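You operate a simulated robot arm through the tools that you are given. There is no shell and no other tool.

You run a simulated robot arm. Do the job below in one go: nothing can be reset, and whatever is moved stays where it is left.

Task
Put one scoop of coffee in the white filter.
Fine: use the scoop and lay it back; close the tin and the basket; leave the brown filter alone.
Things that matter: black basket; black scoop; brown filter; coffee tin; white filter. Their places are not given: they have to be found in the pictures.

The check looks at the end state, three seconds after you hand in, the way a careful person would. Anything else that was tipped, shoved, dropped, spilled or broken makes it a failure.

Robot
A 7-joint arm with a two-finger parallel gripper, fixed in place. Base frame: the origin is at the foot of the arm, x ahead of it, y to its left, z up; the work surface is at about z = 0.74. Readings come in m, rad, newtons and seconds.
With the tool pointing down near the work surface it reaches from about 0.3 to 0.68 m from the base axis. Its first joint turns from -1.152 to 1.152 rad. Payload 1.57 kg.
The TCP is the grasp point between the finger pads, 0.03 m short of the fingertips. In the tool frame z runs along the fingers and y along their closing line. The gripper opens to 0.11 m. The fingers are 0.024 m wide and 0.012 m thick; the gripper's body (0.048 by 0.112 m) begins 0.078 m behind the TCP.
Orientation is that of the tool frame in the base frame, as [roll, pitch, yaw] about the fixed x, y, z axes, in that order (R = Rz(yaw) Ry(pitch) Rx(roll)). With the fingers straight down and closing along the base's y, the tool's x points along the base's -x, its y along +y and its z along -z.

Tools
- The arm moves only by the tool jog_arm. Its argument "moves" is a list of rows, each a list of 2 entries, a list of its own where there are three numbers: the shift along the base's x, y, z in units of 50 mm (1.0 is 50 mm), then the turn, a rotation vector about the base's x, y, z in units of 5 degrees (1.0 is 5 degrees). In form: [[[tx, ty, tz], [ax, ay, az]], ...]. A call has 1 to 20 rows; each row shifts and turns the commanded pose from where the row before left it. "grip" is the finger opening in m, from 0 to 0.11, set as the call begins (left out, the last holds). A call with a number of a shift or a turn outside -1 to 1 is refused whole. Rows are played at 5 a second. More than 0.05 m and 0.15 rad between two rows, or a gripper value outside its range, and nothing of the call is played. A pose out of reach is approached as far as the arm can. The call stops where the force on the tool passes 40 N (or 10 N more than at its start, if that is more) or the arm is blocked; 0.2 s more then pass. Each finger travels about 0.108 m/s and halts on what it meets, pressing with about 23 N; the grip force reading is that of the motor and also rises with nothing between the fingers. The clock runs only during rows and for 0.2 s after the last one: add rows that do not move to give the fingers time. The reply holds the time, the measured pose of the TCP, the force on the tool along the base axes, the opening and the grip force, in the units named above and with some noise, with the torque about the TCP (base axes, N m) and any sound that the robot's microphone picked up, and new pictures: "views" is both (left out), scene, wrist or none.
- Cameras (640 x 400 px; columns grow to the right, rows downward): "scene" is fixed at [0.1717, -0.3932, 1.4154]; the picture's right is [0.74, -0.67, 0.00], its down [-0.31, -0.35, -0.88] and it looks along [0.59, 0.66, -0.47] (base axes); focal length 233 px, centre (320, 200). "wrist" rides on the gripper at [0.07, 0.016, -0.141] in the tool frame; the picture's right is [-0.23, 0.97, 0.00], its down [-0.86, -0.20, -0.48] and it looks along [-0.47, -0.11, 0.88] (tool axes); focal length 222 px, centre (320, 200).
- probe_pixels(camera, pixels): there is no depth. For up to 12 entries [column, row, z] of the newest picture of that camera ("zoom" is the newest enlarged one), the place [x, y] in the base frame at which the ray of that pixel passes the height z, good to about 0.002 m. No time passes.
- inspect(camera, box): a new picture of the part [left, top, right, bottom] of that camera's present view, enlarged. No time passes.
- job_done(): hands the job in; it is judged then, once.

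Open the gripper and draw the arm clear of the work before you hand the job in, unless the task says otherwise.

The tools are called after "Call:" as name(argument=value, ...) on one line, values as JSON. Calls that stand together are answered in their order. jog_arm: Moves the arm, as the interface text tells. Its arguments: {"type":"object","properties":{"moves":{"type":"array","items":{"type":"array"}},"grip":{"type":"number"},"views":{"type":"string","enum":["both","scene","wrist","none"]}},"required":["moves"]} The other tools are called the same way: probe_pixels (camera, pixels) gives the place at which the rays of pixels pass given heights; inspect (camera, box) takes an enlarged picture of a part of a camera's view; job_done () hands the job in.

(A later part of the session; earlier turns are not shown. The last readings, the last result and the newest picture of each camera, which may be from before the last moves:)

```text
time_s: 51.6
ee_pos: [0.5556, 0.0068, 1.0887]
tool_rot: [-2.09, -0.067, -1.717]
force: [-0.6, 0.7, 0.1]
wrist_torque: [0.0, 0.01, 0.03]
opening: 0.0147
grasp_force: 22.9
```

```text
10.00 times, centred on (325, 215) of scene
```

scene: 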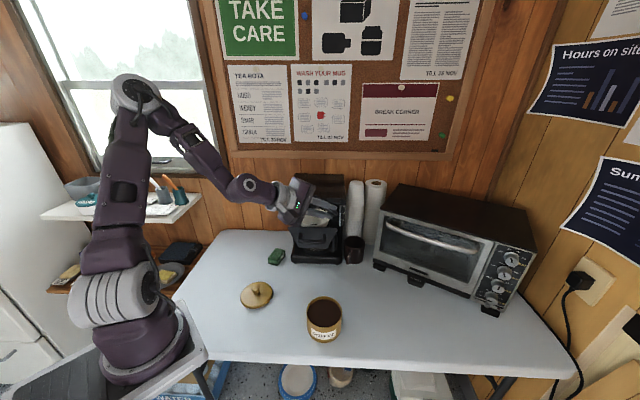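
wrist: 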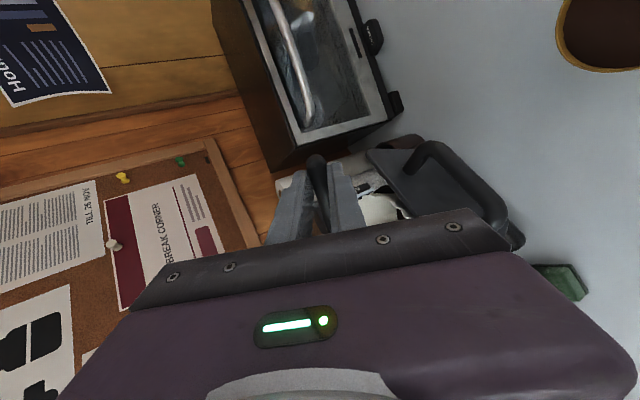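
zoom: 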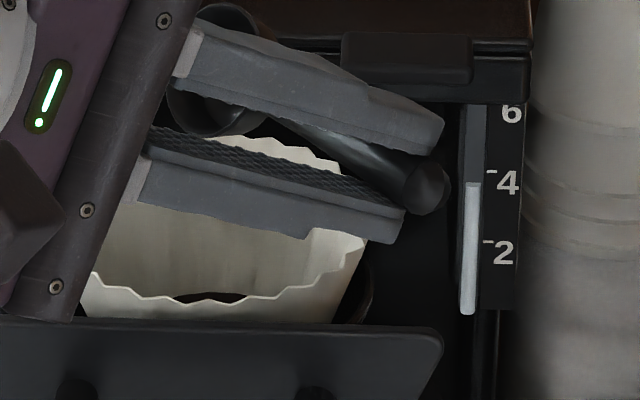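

Coffee is visible in the filter bottom and the bowl looks nearly empty at 60°. I roll on to about 90° to empty it fully.

Call:
jog_arm(moves=[[[-0.0095, 0, -0.018], [-0.0122, -0.5, 0]], [[-0.0095, 0, -0.018], [-0.0122, -0.5, 0]], [[-0.0078, 0, -0.0188], [-0.0122, -0.5, 0]], [[-0.0078, 0, -0.0188], [-0.0122, -0.5, 0]], [[-0.006, 0, -0.0193], [-0.0122, -0.5, 0]], [[-0.006, 0, -0.0193], [-0.0122, -0.5, 0]], [[-0.0044, 0, -0.0198], [-0.0122, -0.5, 0]], [[-0.0044, 0, -0.0198], [-0.0122, -0.5, 0]], [[-0.0026, 0, -0.0201], [-0.0122, -0.5, 0]], [[-0.0026, 0, -0.0201], [-0.0122, -0.5, 0]], [[-0.0009, 0, -0.0203], [-0.0122, -0.5, 0]], [[-0.0009, 0, -0.0203], [-0.0122, -0.5, 0]], [[0, 0, 0], [0, 0, 0]], [[0, 0, 0], [0, 0, 0]]], views="both")

Call:
inspect(camera="scene", box=[285, 185, 365, 240])

```text
time_s: 54.6
ee_pos: [0.5507, 0.0094, 1.0783]
tool_rot: [-1.57, 0.001, -1.735]
force: [-0.2, 0.0, -0.7]
wrist_torque: [-0.02, -0.01, -0.03]
opening: 0.0146
grasp_force: 23.4
```

scene: 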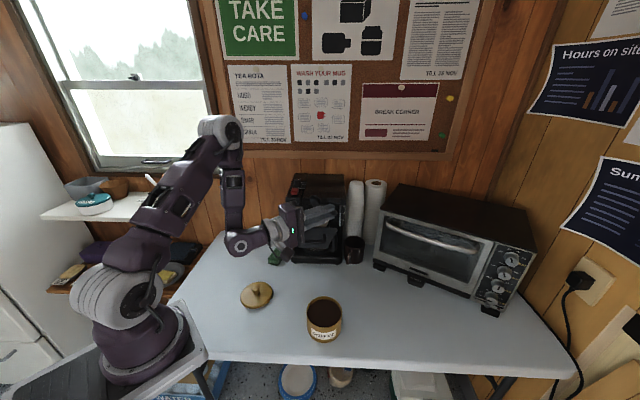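
wrist: 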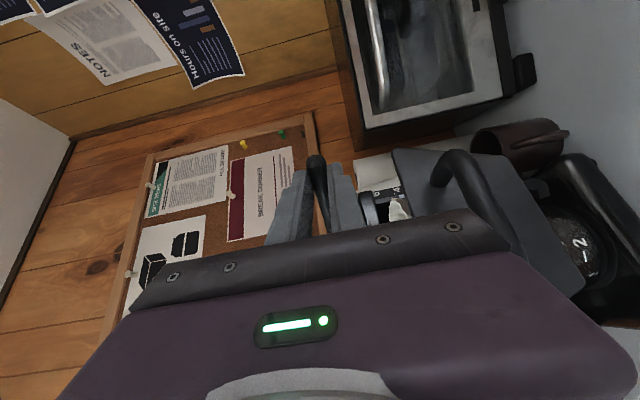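

```text
7.27 times, centred on (325, 212) of scene
```

zoom: 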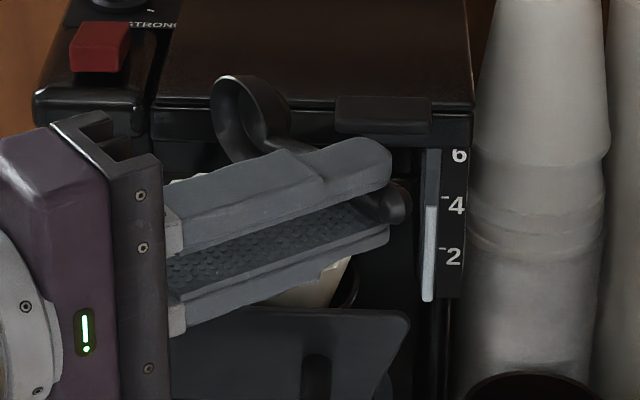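

The bowl is on its side and its inside looks clean. Zooming to verify it's empty.

Call:
inspect(camera="scene", box=[300, 190, 330, 212])

Call:
inspect(camera="wrist", box=[300, 130, 460, 250])

```text
16.00 times, centred on (315, 201) of scene
```

zoom: 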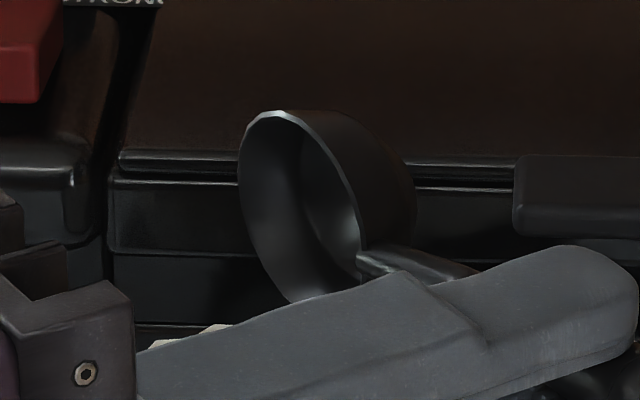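

```text
3.33 times, centred on (380, 190) of wrist
```

zoom: 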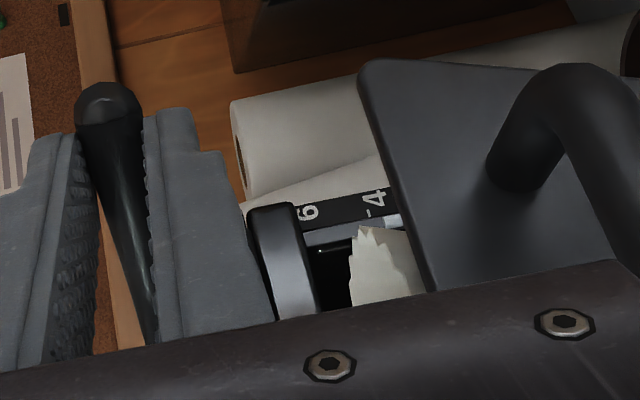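

The bowl is empty. I lift 5 cm straight up, then roll back upright while drawing back from the machine.

Call:
jog_arm(moves=[[[0, 0, 0.5], [0, 0, 0]], [[0, 0, 0.5], [0, 0, 0]], [[-0.05, 0, 0.05], [0.0244, 0.9997, 0]], [[-0.05, 0, 0.05], [0.0244, 0.9997, 0]], [[-0.05, 0, 0.05], [0.0244, 0.9997, 0]], [[-0.05, 0, 0.05], [0.0244, 0.9997, 0]], [[-0.05, 0, 0.05], [0.0244, 0.9997, 0]], [[-0.05, 0, 0.05], [0.0244, 0.9997, 0]], [[-0.05, 0, 0], [0.0244, 0.9997, 0]], [[-0.05, 0, 0], [0.0244, 0.9997, 0]], [[-0.05, 0, 0], [0.0244, 0.9997, 0]], [[-0.05, 0, 0], [0.0244, 0.9997, 0]], [[-0.05, 0, 0], [0.0244, 0.9997, 0]], [[-0.05, 0, 0], [0.0244, 0.9997, 0]], [[-0.1, 0, 0], [0.0244, 0.9997, 0]], [[-0.1, 0, 0], [0.0244, 0.9997, 0]], [[-0.1, 0, 0], [0.0244, 0.9997, 0]], [[-0.1, 0, 0], [0.0244, 0.9997, 0]], [[-0.1, 0, 0], [0.0244, 0.9997, 0]], [[-0.1, 0, 0], [0.0244, 0.9997, 0]]], views="both")

Call:
inspect(camera="scene", box=[260, 160, 380, 260])

```text
time_s: 58.8
ee_pos: [0.4323, 0.0691, 0.9981]
tool_rot: [-2.772, -0.149, -1.621]
force: [0.0, -0.6, -0.7]
wrist_torque: [0.0, -0.01, 0.0]
opening: 0.0173
grasp_force: 22.7
out of reach, approached as far as the arm can: row 10, 11, 12, 13, 14, 15, 16, 17, 18, 19
```

scene: 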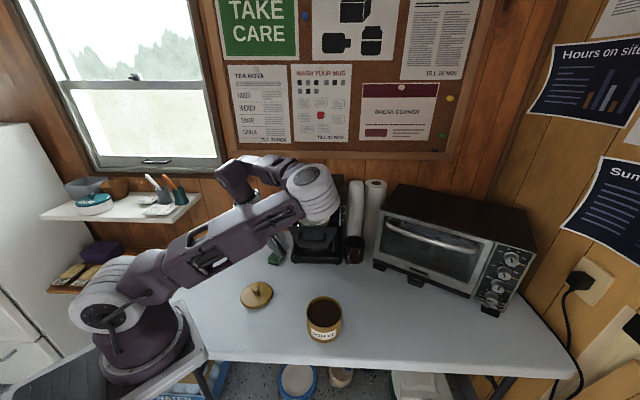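
wrist: 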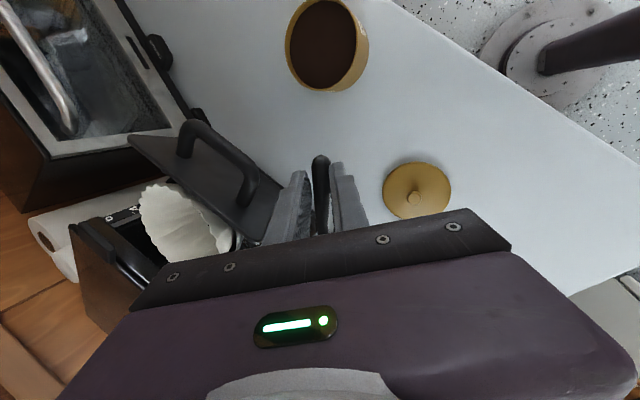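

```text
4.00 times, centred on (320, 210) of scene
```

zoom: 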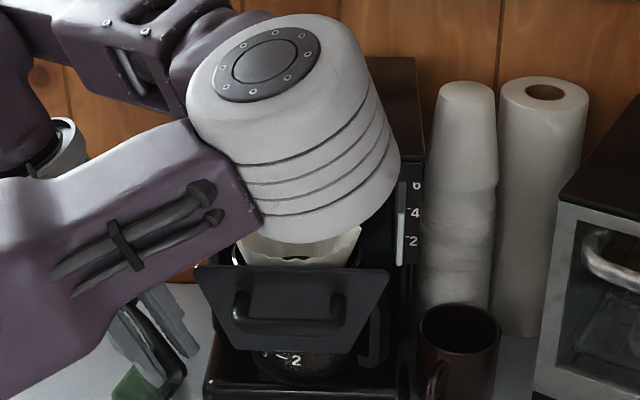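

The arm swung its elbow into a different posture and the measured TCP (0.432,0.069,0.998) lags the command; nothing reported a collision. Before moving again I inspect the scoop and surroundings.

Call:
inspect(camera="wrist", box=[240, 110, 400, 240])

Call:
inspect(camera="wrist", box=[60, 100, 300, 290])

Call:
inspect(camera="scene", box=[240, 220, 340, 290])

```text
3.08 times, centred on (320, 175) of wrist
```

zoom: 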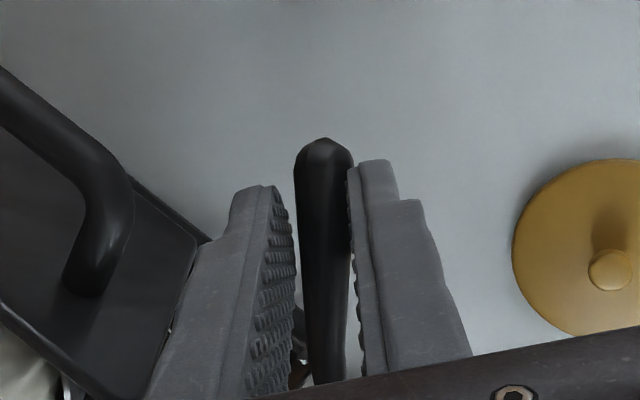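

```text
2.11 times, centred on (180, 195) of wrist
```

zoom: 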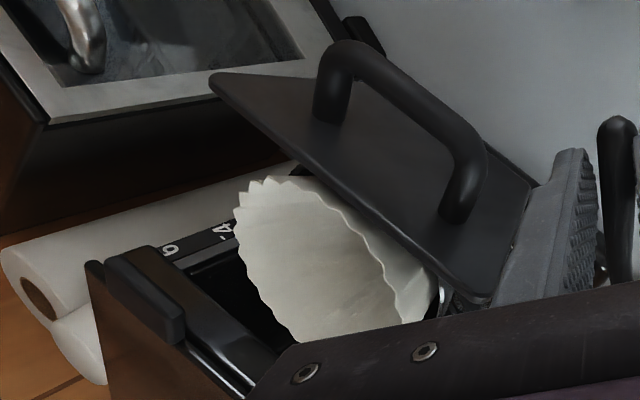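

```text
5.71 times, centred on (290, 255) of scene
```

zoom: 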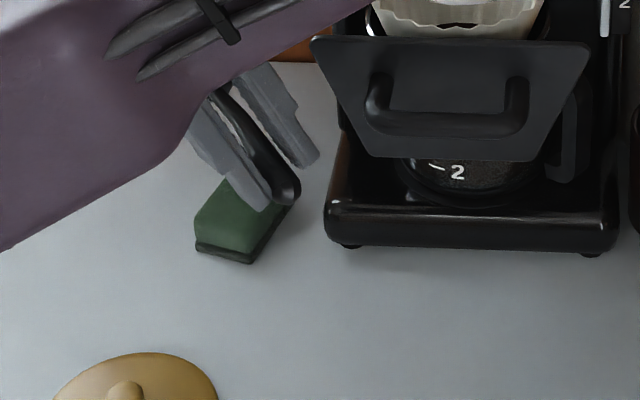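

The panel corners (scene (288.6,227),(337,227)) and filter are unmoved, but the scoop has pivoted in the grip. I play one still row to see whether the arm is still converging on its commanded pose.

Call:
jog_arm(moves=[[[0, 0, 0], [0, 0, 0]]], views="both")

```text
time_s: 59.2
ee_pos: [0.433, 0.0683, 0.9988]
tool_rot: [-2.769, -0.149, -1.621]
force: [-0.4, 0.3, 0.1]
wrist_torque: [-0.01, 0.02, 0.03]
opening: 0.0171
grasp_force: 23.0
```

scene: 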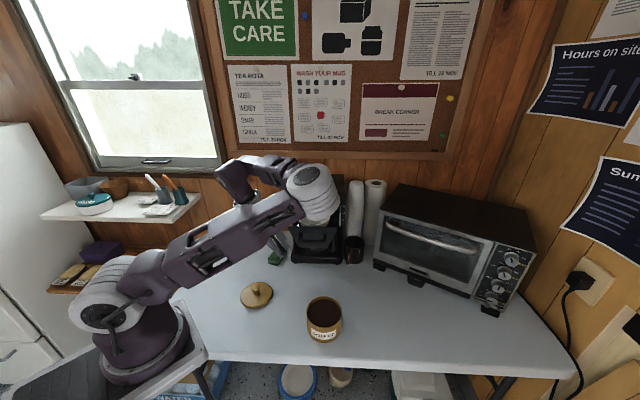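
wrist: 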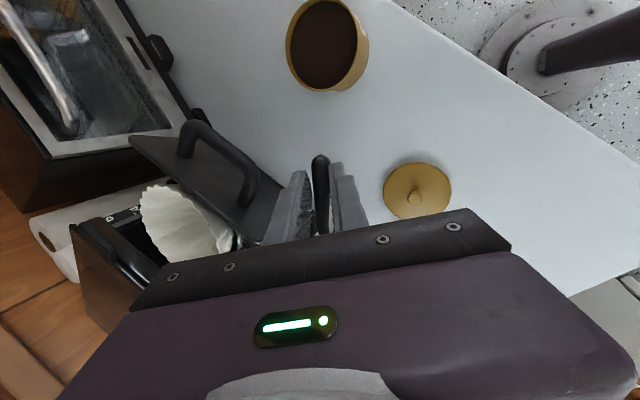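

The arm is at rest there, so its command has settled at the reached pose. I'll test small upward moves to see how freely the arm moves from this posture.

Call:
jog_arm(moves=[[[0, 0, 0.4], [0, 0, 0]], [[0, 0, 0.4], [0, 0, 0]]], views="both")

```text
time_s: 59.8
ee_pos: [0.4233, 0.0664, 1.0332]
tool_rot: [-2.789, -0.147, -1.632]
force: [-0.9, 0.1, -0.4]
wrist_torque: [0.02, 0.03, -0.02]
opening: 0.0165
grasp_force: 23.1
out of reach, approached as far as the arm can: row 1
```

scene: 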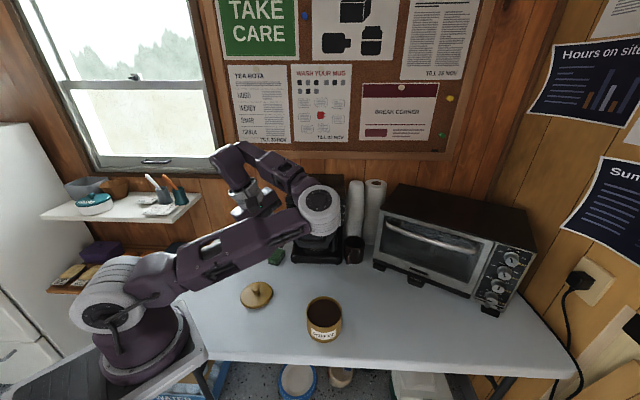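
wrist: 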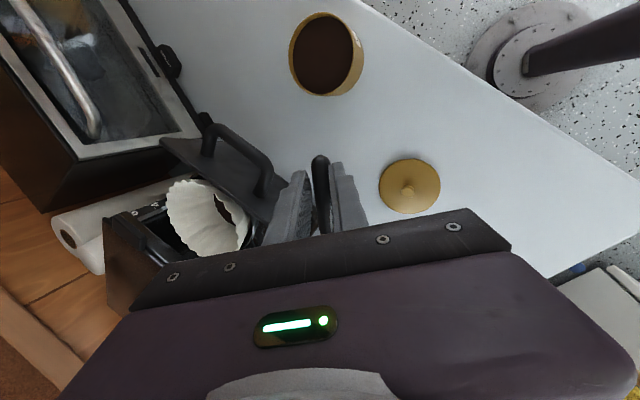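

Moving up partly worked but the elbow dropped further, so I must avoid forcing this posture. I look closely at the scoop in the grip and the elbow's surroundings first.

Call:
inspect(camera="wrist", box=[270, 140, 380, 240])

Call:
inspect(camera="scene", box=[200, 130, 360, 270])

```text
4.00 times, centred on (325, 190) of wrist
```

zoom: 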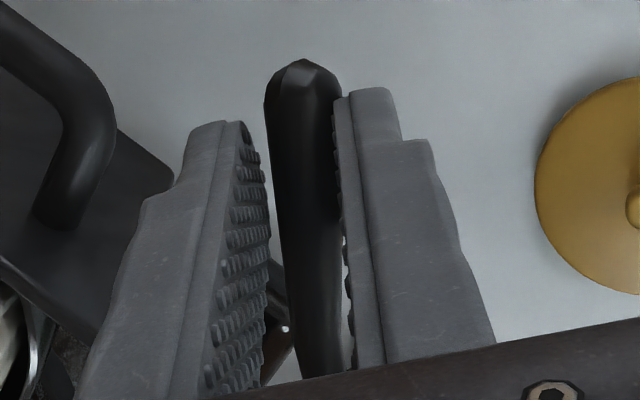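

```text
2.86 times, centred on (280, 200) of scene
```

zoom: 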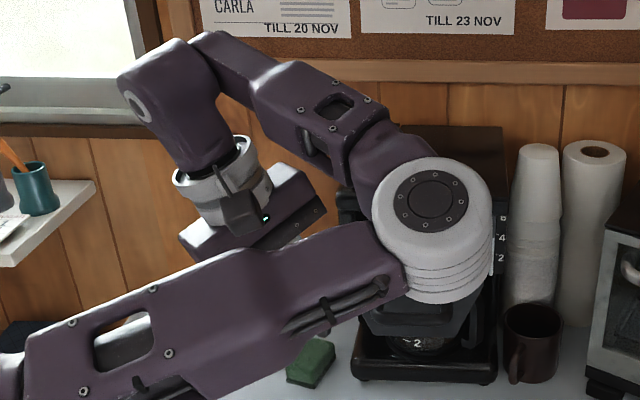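

The handle has pivoted up about 50° in the grip. I check the filter and basket once more from the wrist camera before recovering.

Call:
inspect(camera="wrist", box=[100, 130, 300, 270])

Call:
inspect(camera="scene", box=[285, 200, 365, 270])

```text
2.86 times, centred on (200, 200) of wrist
```

zoom: 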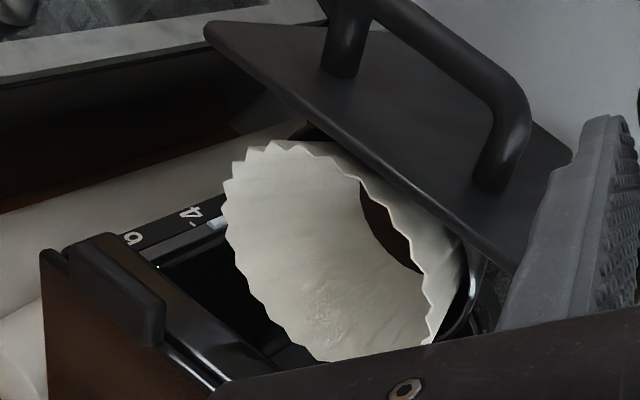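

```text
5.71 times, centred on (325, 235) of scene
```

zoom: 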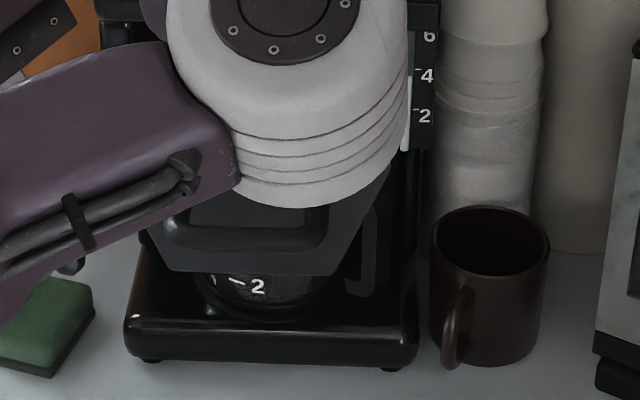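

Filter and basket are intact, with coffee in the filter. To recover I reverse the motion: roll the tool back up about its wrist (forward and up, clear above the panel), in small steps.

Call:
jog_arm(moves=[[[0.12, 0, 0.15], [-0.0122, -0.5, 0]], [[0.12, 0, 0.15], [-0.0122, -0.5, 0]], [[0.15, 0, 0.15], [-0.0122, -0.5, 0]], [[0.15, 0, 0.15], [-0.0122, -0.5, 0]]], views="both")

```text
time_s: 60.8
ee_pos: [0.4444, 0.0647, 1.0547]
tool_rot: [-2.615, -0.139, -1.655]
force: [-0.5, -0.2, 0.1]
wrist_torque: [0.01, 0.03, 0.02]
opening: 0.0163
grasp_force: 22.8
out of reach, approached as far as the arm can: row 1
```

scene: 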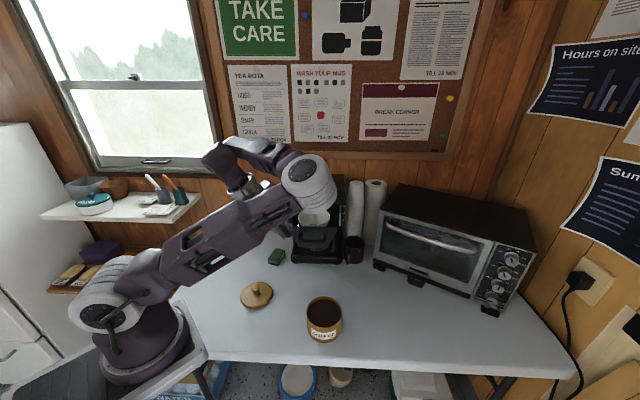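
wrist: 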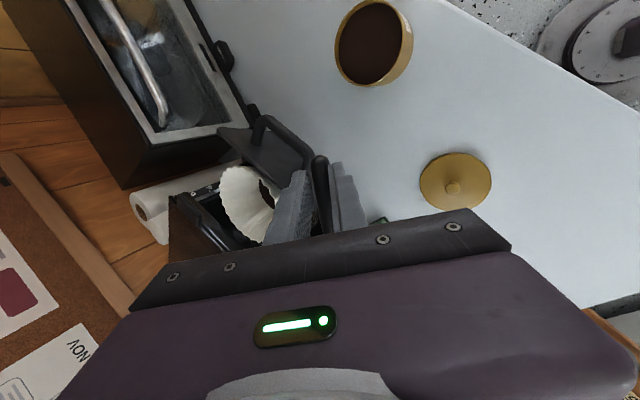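

The elbow is rising again (now at scene (308,180)) and only the first row was flagged. I continue the reversal toward the earlier good pose near (0.533,0.01,1.143) at 55° roll.

Call:
jog_arm(moves=[[[0.15, -0.08, 0.2], [-0.0122, -0.5, 0]], [[0.15, -0.08, 0.2], [-0.0122, -0.5, 0]], [[0.17, -0.1, 0.2], [-0.0122, -0.5, 0]], [[0.17, -0.1, 0.2], [-0.0122, -0.5, 0]], [[0.18, -0.12, 0.18], [-0.0122, -0.5, 0]], [[0.18, -0.12, 0.18], [-0.0122, -0.5, 0]], [[0.18, -0.12, 0.18], [-0.0122, -0.5, 0]], [[0.18, -0.12, 0.18], [-0.0122, -0.5, 0]], [[0.18, -0.12, 0.16], [-0.0122, -0.5, 0]], [[0.18, -0.12, 0.16], [-0.0122, -0.5, 0]]], views="both")

```text
time_s: 63.0
ee_pos: [0.5129, -0.0049, 1.1182]
tool_rot: [-2.226, -0.078, -1.718]
force: [0.7, 0.8, 0.1]
wrist_torque: [0.0, 0.03, 0.01]
opening: 0.0163
grasp_force: 23.2
out of reach, approached as far as the arm can: row 1, 2, 3, 4
```

scene: 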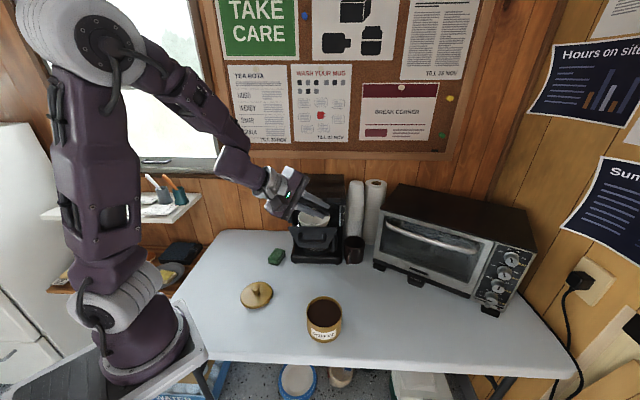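
wrist: 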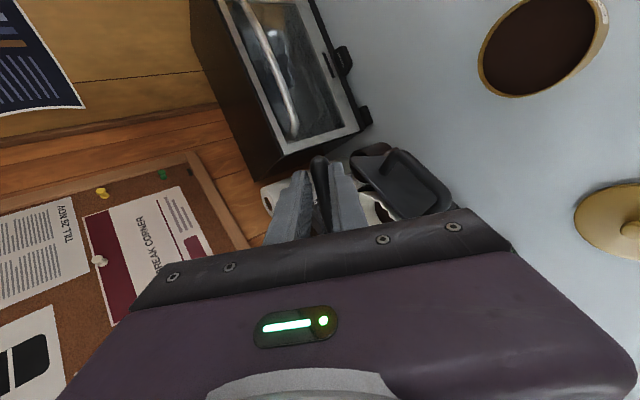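

The arm is back in a healthy elbow-up posture (TCP (0.513,-0.005,1.118), roll ≈52°). The wrist is near its straight singularity, so I'll pass around it slowly: first swing the tool heading about 15° to the right in small steps.

Call:
jog_arm(moves=[[[-0.05, -0.153, 0], [0, 0, -0.5]], [[-0.05, -0.153, 0], [0, 0, -0.5]], [[-0.055, -0.153, 0], [0, 0, -0.5]], [[-0.055, -0.153, 0], [0, 0, -0.5]], [[-0.06, -0.153, 0], [0, 0, -0.5]], [[-0.06, -0.153, 0], [0, 0, -0.5]], [[0, 0, 0], [0, 0, 0]]], views="both")

```text
time_s: 64.6
ee_pos: [0.4964, -0.0511, 1.1169]
tool_rot: [-2.228, -0.08, -1.982]
force: [-0.7, 0.6, 0.0]
wrist_torque: [0.01, 0.01, -0.01]
opening: 0.0163
grasp_force: 23.2
```

scene: 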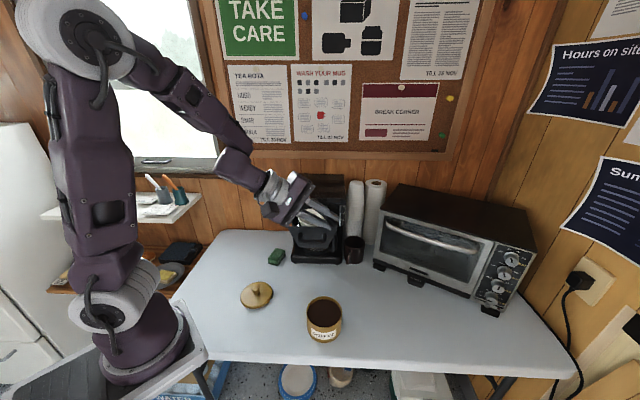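
wrist: 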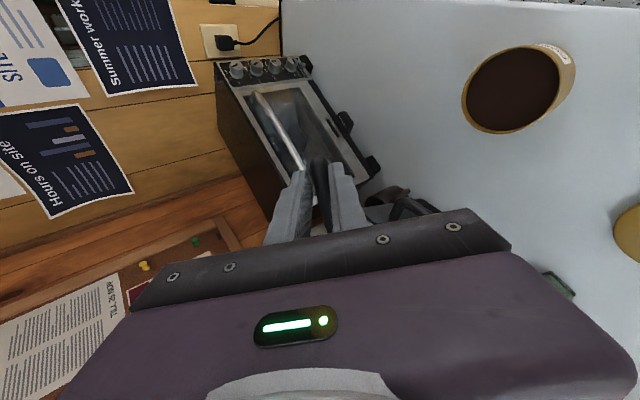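

No reach flags. Now I lower the tool's elevation in 2.5° rows about the wrist, passing to the side of the forearm axis.

Call:
jog_arm(moves=[[[-0.115, 0.059, -0.155], [0.227, 0.4455, 0]], [[-0.12, 0.061, -0.152], [0.227, 0.4455, 0]], [[-0.126, 0.064, -0.149], [0.227, 0.4455, 0]], [[-0.131, 0.067, -0.148], [0.227, 0.4455, 0]], [[0, 0, 0], [0, 0, 0]]], views="scene")

```text
time_s: 65.8
ee_pos: [0.4717, -0.0374, 1.0873]
tool_rot: [-2.404, -0.068, -1.965]
force: [0.1, -0.4, 0.1]
wrist_torque: [0.0, -0.03, 0.02]
opening: 0.0162
grasp_force: 22.8
```

scene: 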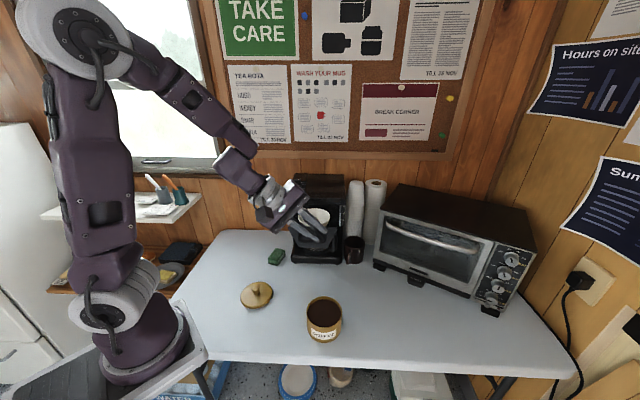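

No flags and the elbow stays up. I continue lowering the tool toward vertical in small steps.

Call:
jog_arm(moves=[[[-0.137, 0.07, -0.133], [0.227, 0.4455, 0]], [[-0.142, 0.072, -0.128], [0.227, 0.4455, 0]], [[-0.147, 0.075, -0.122], [0.227, 0.4455, 0]], [[-0.152, 0.077, -0.117], [0.227, 0.4455, 0]], [[0, 0, 0], [0, 0, 0]]], views="scene")

```text
time_s: 67.0
ee_pos: [0.4419, -0.0245, 1.0629]
tool_rot: [-2.578, -0.052, -1.956]
force: [-1.0, 0.4, -0.1]
wrist_torque: [-0.03, -0.02, 0.03]
opening: 0.016
grasp_force: 23.2
```

scene: 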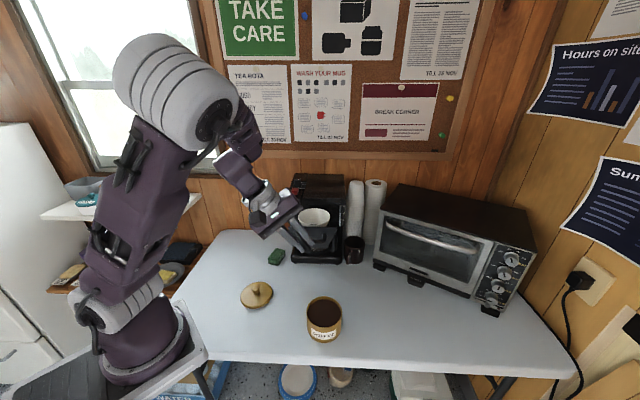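

The elbow is swivelling to the right again, so I back out those last steps (reversible) to restore the elbow-up posture, and will try the crossing with the arm more extended instead.

Call:
jog_arm(moves=[[[0.152, -0.077, 0.117], [-0.227, -0.4455, 0]], [[0.147, -0.075, 0.122], [-0.227, -0.4455, 0]], [[0.142, -0.072, 0.128], [-0.227, -0.4455, 0]], [[0.137, -0.07, 0.133], [-0.227, -0.4455, 0]], [[0, 0, 0], [0, 0, 0]]], views="scene")

```text
time_s: 68.2
ee_pos: [0.4709, -0.0395, 1.0876]
tool_rot: [-2.4, -0.066, -1.968]
force: [-0.3, -0.6, -0.2]
wrist_torque: [0.0, -0.01, 0.02]
opening: 0.0156
grasp_force: 23.0
```

scene: 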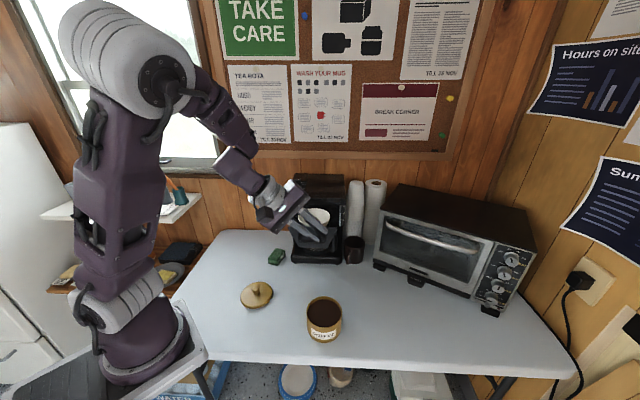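

Now I translate outward to the right, clear of the machine, toward (0.58,-0.15,1.12), to extend the arm before straightening the tool.

Call:
jog_arm(moves=[[[0.2, -0.4, 0.2], [0, 0, 0]], [[0.4, -0.4, 0.2], [0, 0, 0]], [[0.5, -0.5, 0.2], [0, 0, 0]], [[0.5, -0.5, 0], [0, 0, 0]], [[0.5, -0.4, 0], [0, 0, 0]], [[0, 0, 0], [0, 0, 0]]], views="both")

```text
time_s: 69.6
ee_pos: [0.5224, -0.1104, 1.0648]
tool_rot: [-2.396, -0.064, -1.967]
force: [-0.3, -0.4, -0.8]
wrist_torque: [-0.02, 0.0, 0.02]
opening: 0.0157
grasp_force: 23.0
out of reach, approached as far as the arm can: row 1, 2, 3, 4, 5
```

scene: 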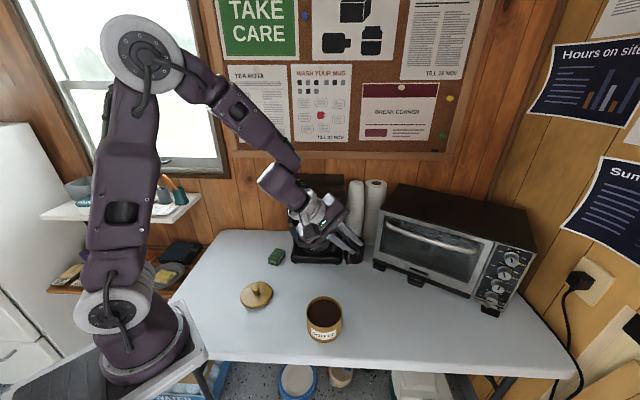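
wrist: 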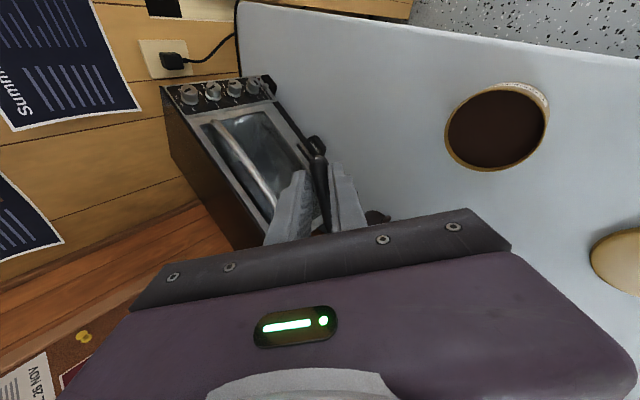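

The posture looks normal now (elbow up at scene (145,55)). I test lowering the tool by 5° about the wrist here and watch for flags.

Call:
jog_arm(moves=[[[-0.13, 0.065, -0.14], [0.227, 0.4455, 0]], [[-0.135, 0.068, -0.135], [0.227, 0.4455, 0]], [[0, 0, 0], [0, 0, 0]]], views="scene")

```text
time_s: 70.4
ee_pos: [0.5024, -0.1011, 1.0344]
tool_rot: [-2.483, -0.059, -1.963]
force: [-0.8, 0.6, -0.9]
wrist_torque: [-0.01, -0.04, -0.01]
opening: 0.0153
grasp_force: 22.8
out of reach, approached as far as the arm can: row 1, 2
```

scene: 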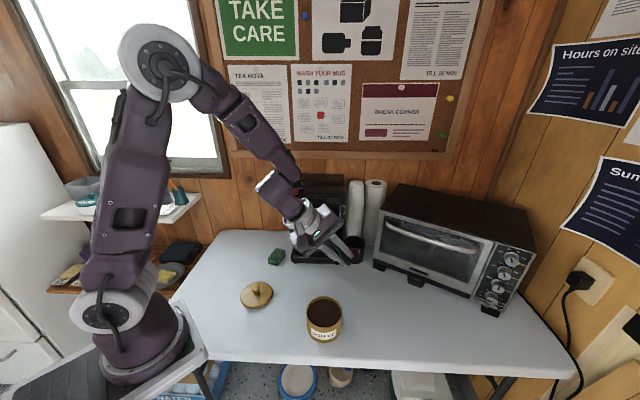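

Only the wrist limit resists, dragging the TCP down. With the wrist straight, I'll unwind the tool about its own pointing axis (needed anyway to return the scoop), 30° first, to shift the wrist joints off that limit.

Call:
jog_arm(moves=[[[0, 0, 0], [0.547, -0.277, -0.79]], [[0, 0, 0], [0.547, -0.277, -0.79]], [[0, 0, 0], [0.547, -0.277, -0.79]], [[0, 0, 0], [0.547, -0.277, -0.79]], [[0, 0, 0], [0.547, -0.277, -0.79]], [[0, 0, 0], [0.547, -0.277, -0.79]]], views="both")

```text
time_s: 71.8
ee_pos: [0.5022, -0.1008, 1.032]
tool_rot: [-2.532, 0.258, -2.384]
force: [0.5, -0.5, -1.1]
wrist_torque: [0.03, 0.0, -0.02]
opening: 0.0151
grasp_force: 23.4
```

scene: 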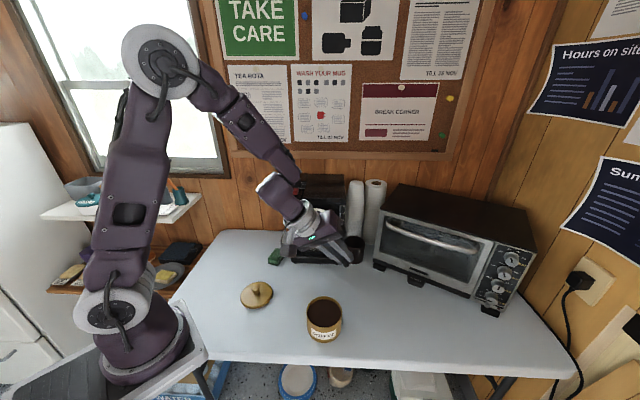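
wrist: 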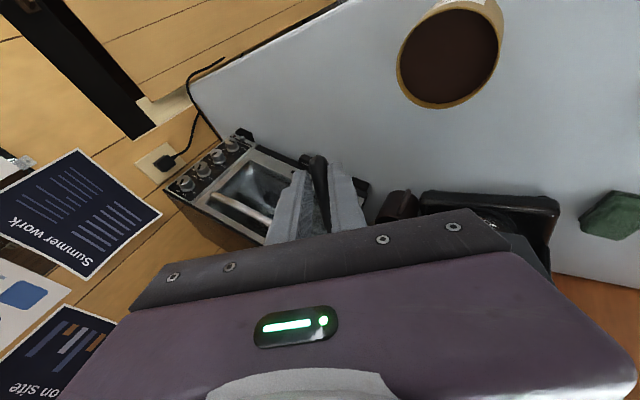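

No flags and posture unchanged. Unwinding another 60° the same way.

Call:
jog_arm(moves=[[[0, 0, 0], [0.547, -0.277, -0.79]], [[0, 0, 0], [0.547, -0.277, -0.79]], [[0, 0, 0], [0.547, -0.277, -0.79]], [[0, 0, 0], [0.547, -0.277, -0.79]], [[0, 0, 0], [0.547, -0.277, -0.79]], [[0, 0, 0], [0.547, -0.277, -0.79]], [[0, 0, 0], [0.547, -0.277, -0.79]], [[0, 0, 0], [0.547, -0.277, -0.79]], [[0, 0, 0], [0.547, -0.277, -0.79]], [[0, 0, 0], [0.547, -0.277, -0.79]], [[0, 0, 0], [0.547, -0.277, -0.79]], [[0, 0, 0], [0.547, -0.277, -0.79]]], views="both")

```text
time_s: 74.4
ee_pos: [0.5047, -0.0999, 1.0305]
tool_rot: [-3.076, 0.658, 2.794]
force: [0.3, -0.5, 0.1]
wrist_torque: [-0.03, -0.01, -0.01]
opening: 0.0146
grasp_force: 23.1
```

scene: 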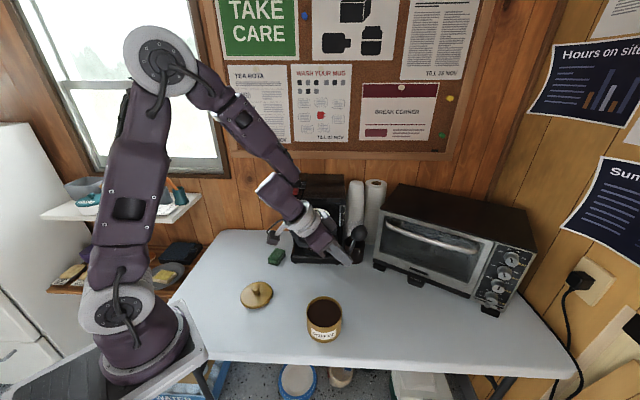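
wrist: 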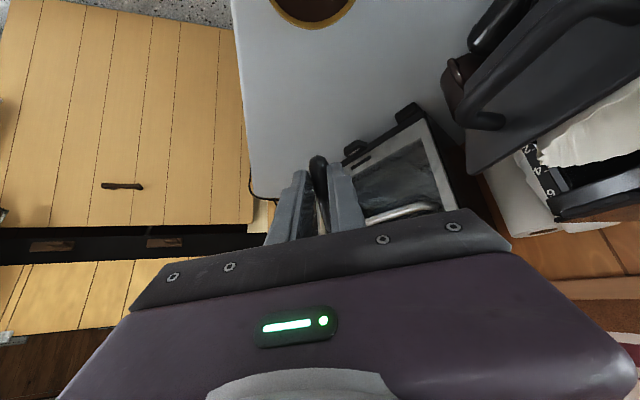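

The tool is now in its natural orientation (yaw 2.79, pitched 38° forward), scoop held at the original opening. I test lowering toward vertical with two 2.5° rows.

Call:
jog_arm(moves=[[[-0.152, 0.055, -0.1], [0.171, 0.47, 0]], [[-0.152, 0.055, -0.1], [0.171, 0.47, 0]], [[0, 0, 0], [0, 0, 0]]], views="scene")

```text
time_s: 75.2
ee_pos: [0.4878, -0.0953, 1.0226]
tool_rot: [-3.073, 0.571, 2.794]
force: [-0.3, 0.7, 0.6]
wrist_torque: [0.0, -0.03, 0.04]
opening: 0.0146
grasp_force: 23.0
```

scene: 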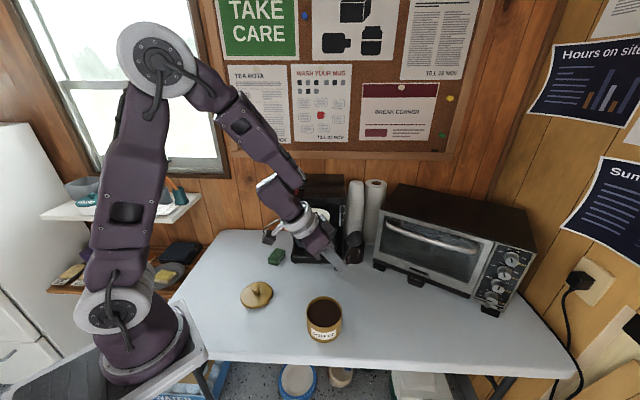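

No flags. Continuing toward vertical, keeping height.

Call:
jog_arm(moves=[[[-0.15, 0.055, 0], [0.171, 0.47, 0]], [[-0.15, 0.055, 0], [0.171, 0.47, 0]], [[-0.15, 0.055, 0], [0.171, 0.47, 0]], [[-0.15, 0.055, 0], [0.171, 0.47, 0]], [[0, 0, 0], [0, 0, 0]]], views="scene")

```text
time_s: 76.4
ee_pos: [0.4571, -0.0834, 1.0221]
tool_rot: [-3.074, 0.396, 2.794]
force: [0.3, -0.3, 0.0]
wrist_torque: [0.02, 0.01, 0.0]
opening: 0.0145
grasp_force: 22.9
```

scene: 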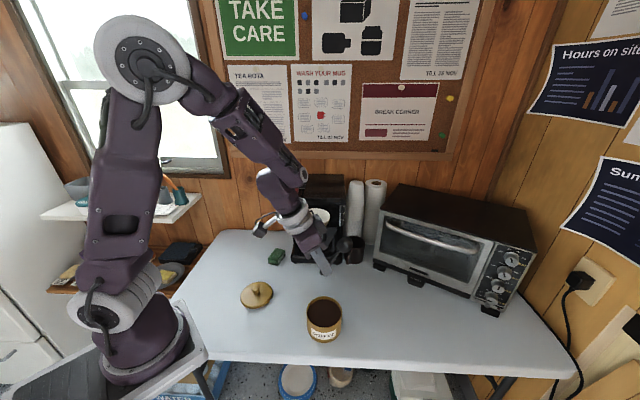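

The wrist crossed cleanly with the elbow up. I bring the tool the remaining 23° to vertical.

Call:
jog_arm(moves=[[[-0.1, 0.04, 0], [0.171, 0.47, 0]], [[-0.1, 0.04, 0], [0.171, 0.47, 0]], [[-0.1, 0.04, 0], [0.171, 0.47, 0]], [[-0.1, 0.04, 0], [0.171, 0.47, 0]], [[-0.1, 0.04, 0], [0.171, 0.47, 0]], [[-0.1, 0.04, 0], [0.171, 0.47, 0]], [[-0.1, 0.04, 0], [0.171, 0.47, 0]], [[-0.1, 0.04, 0], [0.171, 0.47, 0]], [[-0.1, 0.04, 0], [0.171, 0.47, 0]], [[0, 0, 0], [0, 0, 0]]], views="both")

Call:
inspect(camera="scene", box=[260, 200, 380, 300])

Call:
inspect(camera="wrist", box=[250, 120, 400, 240])

```text
time_s: 78.6
ee_pos: [0.4133, -0.0639, 1.0208]
tool_rot: [-3.074, 0.004, 2.793]
force: [0.7, 0.4, 1.0]
wrist_torque: [0.01, -0.04, 0.04]
opening: 0.015
grasp_force: 23.3
```

scene: 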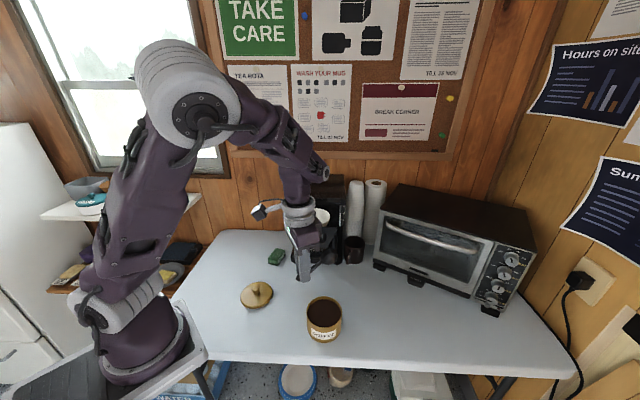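
wrist: 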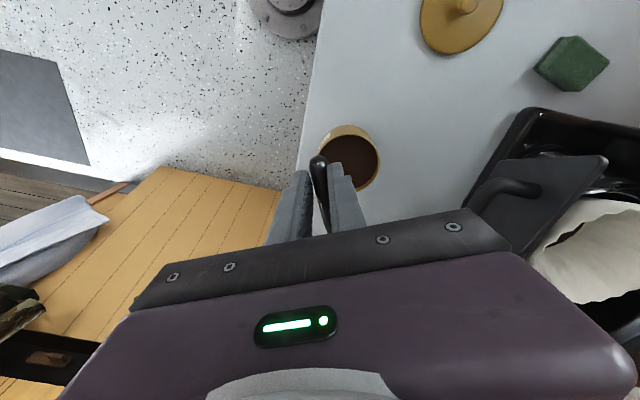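

```text
4.00 times, centred on (320, 250) of scene
```

zoom: 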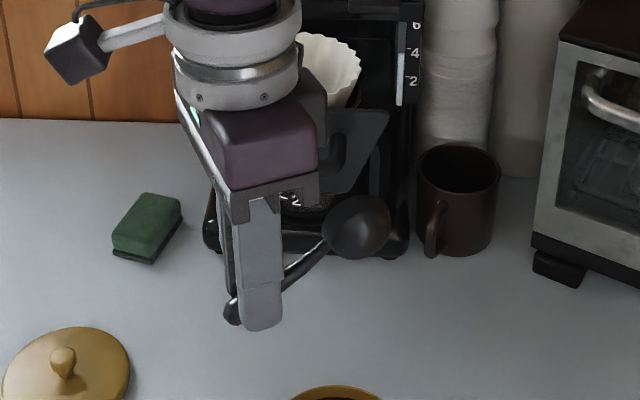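

```text
3.33 times, centred on (325, 180) of wrist
```

zoom: 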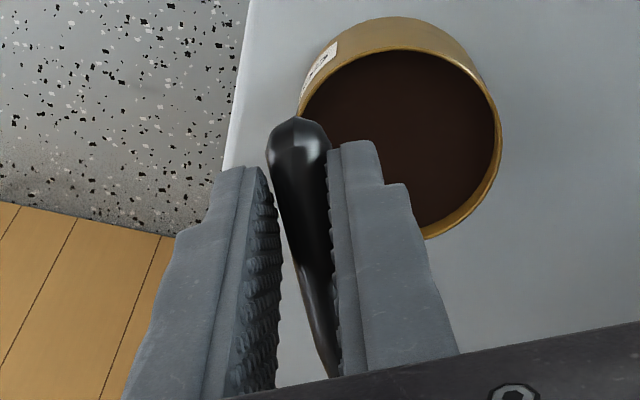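

The tool is vertical with the elbow up, and the scoop hangs bowl-forward with about 14° extra upward tilt. I correct the small roll error, yaw back to the pick-up heading, pitch 12° so the scoop matches its resting attitude, and move above its original spot.

Call:
jog_arm(moves=[[[-0.18, 0.277, -0.43], [0.728, -0.265, 0]], [[-0.18, 0.277, -0.43], [0, 0, -0.763]], [[-0.18, 0.277, -0.43], [0, 0, -0.763]], [[-0.18, 0.277, -0.43], [0, 0, -0.763]], [[-0.18, 0.277, -0.43], [0.417, 0.683, 0]], [[-0.18, 0.277, -0.43], [0.417, 0.683, 0]], [[-0.18, 0.277, -0.43], [0.417, 0.683, 0]], [[0, 0, 0], [0, 0, 0]]], views="both")

Call:
inspect(camera="scene", box=[230, 250, 350, 350])

Call:
inspect(camera="wrist", box=[250, 120, 400, 240])

```text
time_s: 80.4
ee_pos: [0.3493, 0.0331, 0.8722]
tool_rot: [3.14, -0.207, 2.593]
force: [0.2, -0.3, -0.4]
wrist_torque: [0.02, 0.01, 0.01]
opening: 0.0147
grasp_force: 22.9
```

scene: 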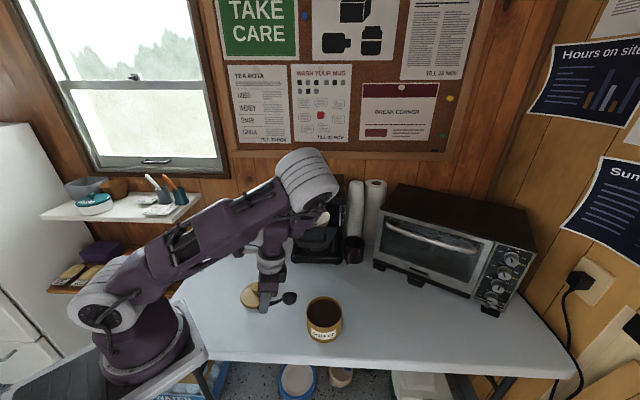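
wrist: 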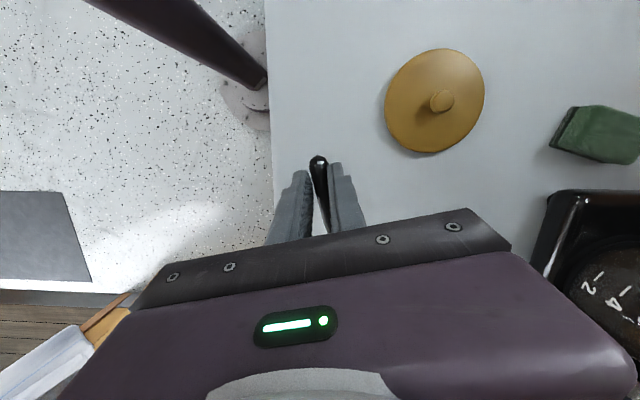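

```text
4.00 times, centred on (290, 300) of scene
```

zoom: 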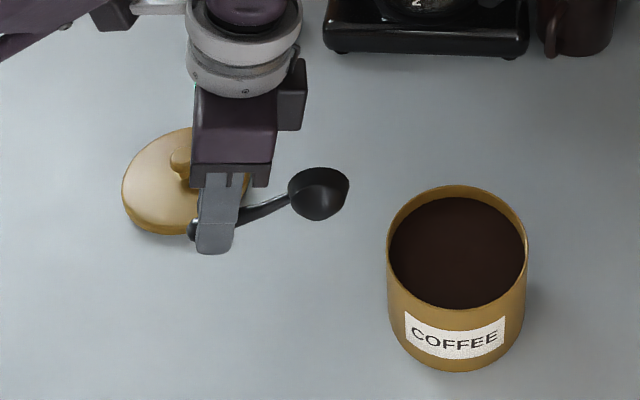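

```text
3.33 times, centred on (325, 180) of wrist
```

zoom: 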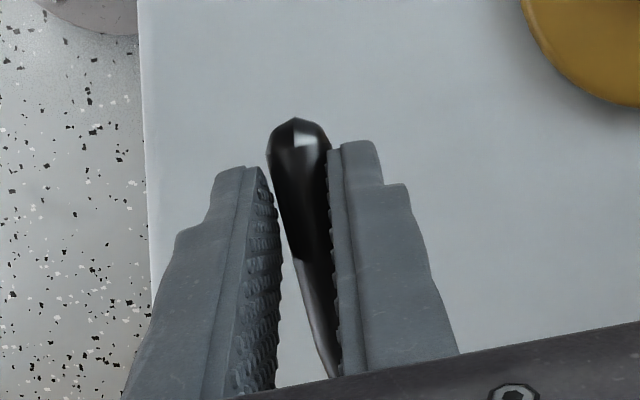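

Pose is right above the scoop's spot and no flags. I zoom on the bowl to check its attitude (tilt and roll) before laying it down.

Call:
inspect(camera="scene", box=[270, 284, 310, 312])

```text
14.29 times, centred on (290, 298) of scene
```

zoom: 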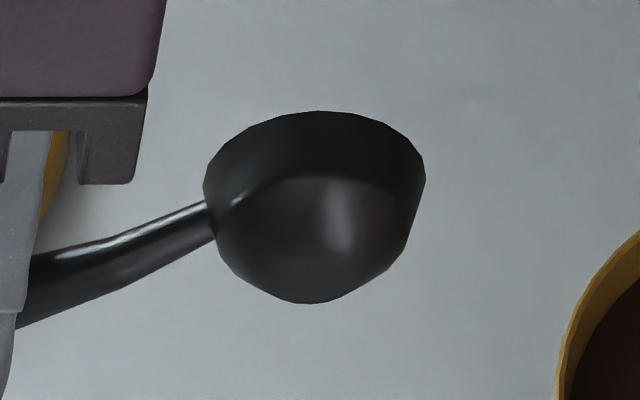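

The scoop has rolled 90° about its handle in the grip (opening facing left), so I plan to lay it down on its side about 2 cm left of its spot, then tip it upright. Lowering over that spot now.

Call:
jog_arm(moves=[[[0.1, 0.17, 0], [0, 0, 0]], [[0.1, 0.17, 0], [0, 0, 0]], [[0, 0, -0.6], [0, 0, 0]], [[0, 0, -0.6], [0, 0, 0]], [[0, 0, -0.5], [0, 0, 0]], [[0, 0, 0], [0, 0, 0]]], views="scene")

Call:
inspect(camera="scene", box=[240, 290, 320, 345])

```text
time_s: 81.8
ee_pos: [0.3598, 0.0505, 0.7867]
tool_rot: [3.14, -0.205, 2.596]
force: [0.7, 0.5, 0.1]
wrist_torque: [0.0, 0.01, 0.02]
opening: 0.015
grasp_force: 23.6
```

scene: 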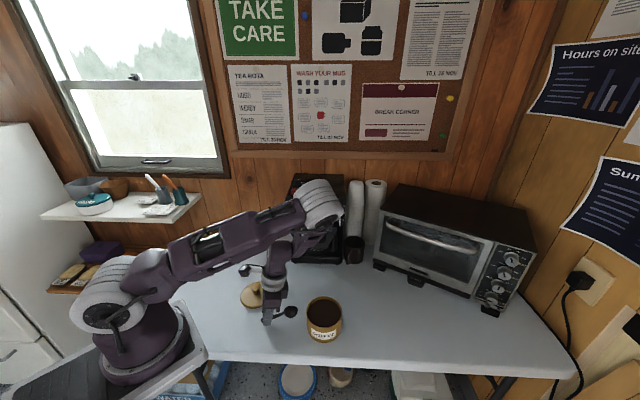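

```text
7.27 times, centred on (280, 318) of scene
```

zoom: 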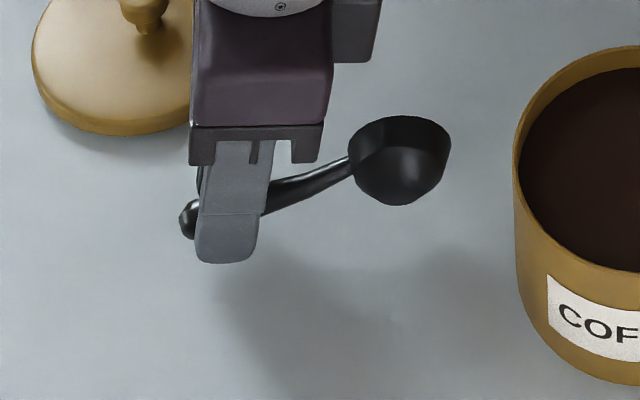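

The bowl is about 16 mm above the table. I lower in small steps, checking force.

Call:
jog_arm(moves=[[[0, 0, -0.2], [0, 0, 0]], [[0, 0, 0], [0, 0, 0]]], views="none")

Call:
jog_arm(moves=[[[0, 0, -0.06], [0, 0, 0]], [[0, 0, 0], [0, 0, 0]]], views="scene")

Call:
inspect(camera="scene", box=[240, 290, 320, 345])

```text
time_s: 82.4
ee_pos: [0.3607, 0.051, 0.7782]
tool_rot: [3.14, -0.205, 2.594]
force: [0.2, 0.2, -0.1]
wrist_torque: [-0.03, 0.01, -0.03]
opening: 0.0146
grasp_force: 22.5
```

```text
time_s: 83.0
ee_pos: [0.3604, 0.05, 0.774]
tool_rot: [-3.141, -0.206, 2.593]
force: [0.1, 0.1, 3.8]
wrist_torque: [0.03, 0.02, -0.02]
opening: 0.0147
grasp_force: 23.2
```

scene: 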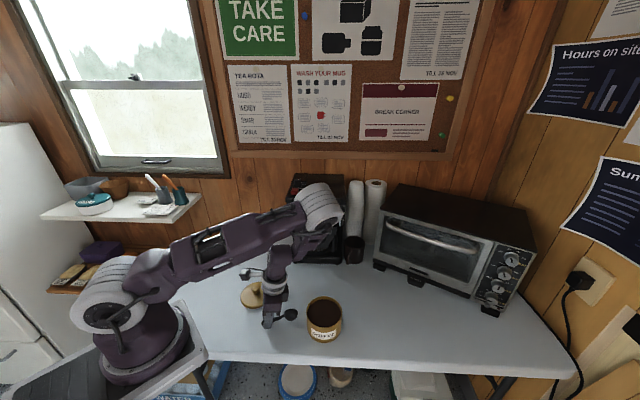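

```text
7.27 times, centred on (280, 318) of scene
```

zoom: 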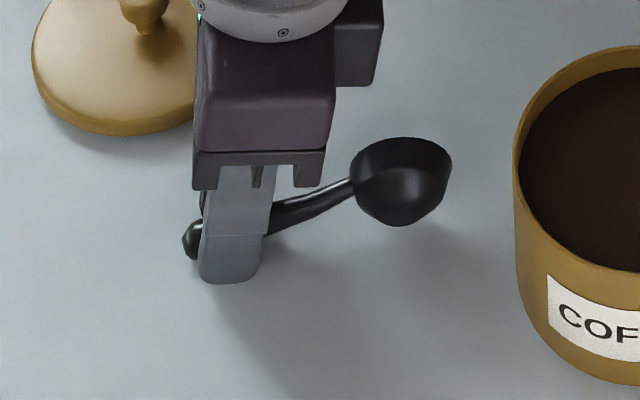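

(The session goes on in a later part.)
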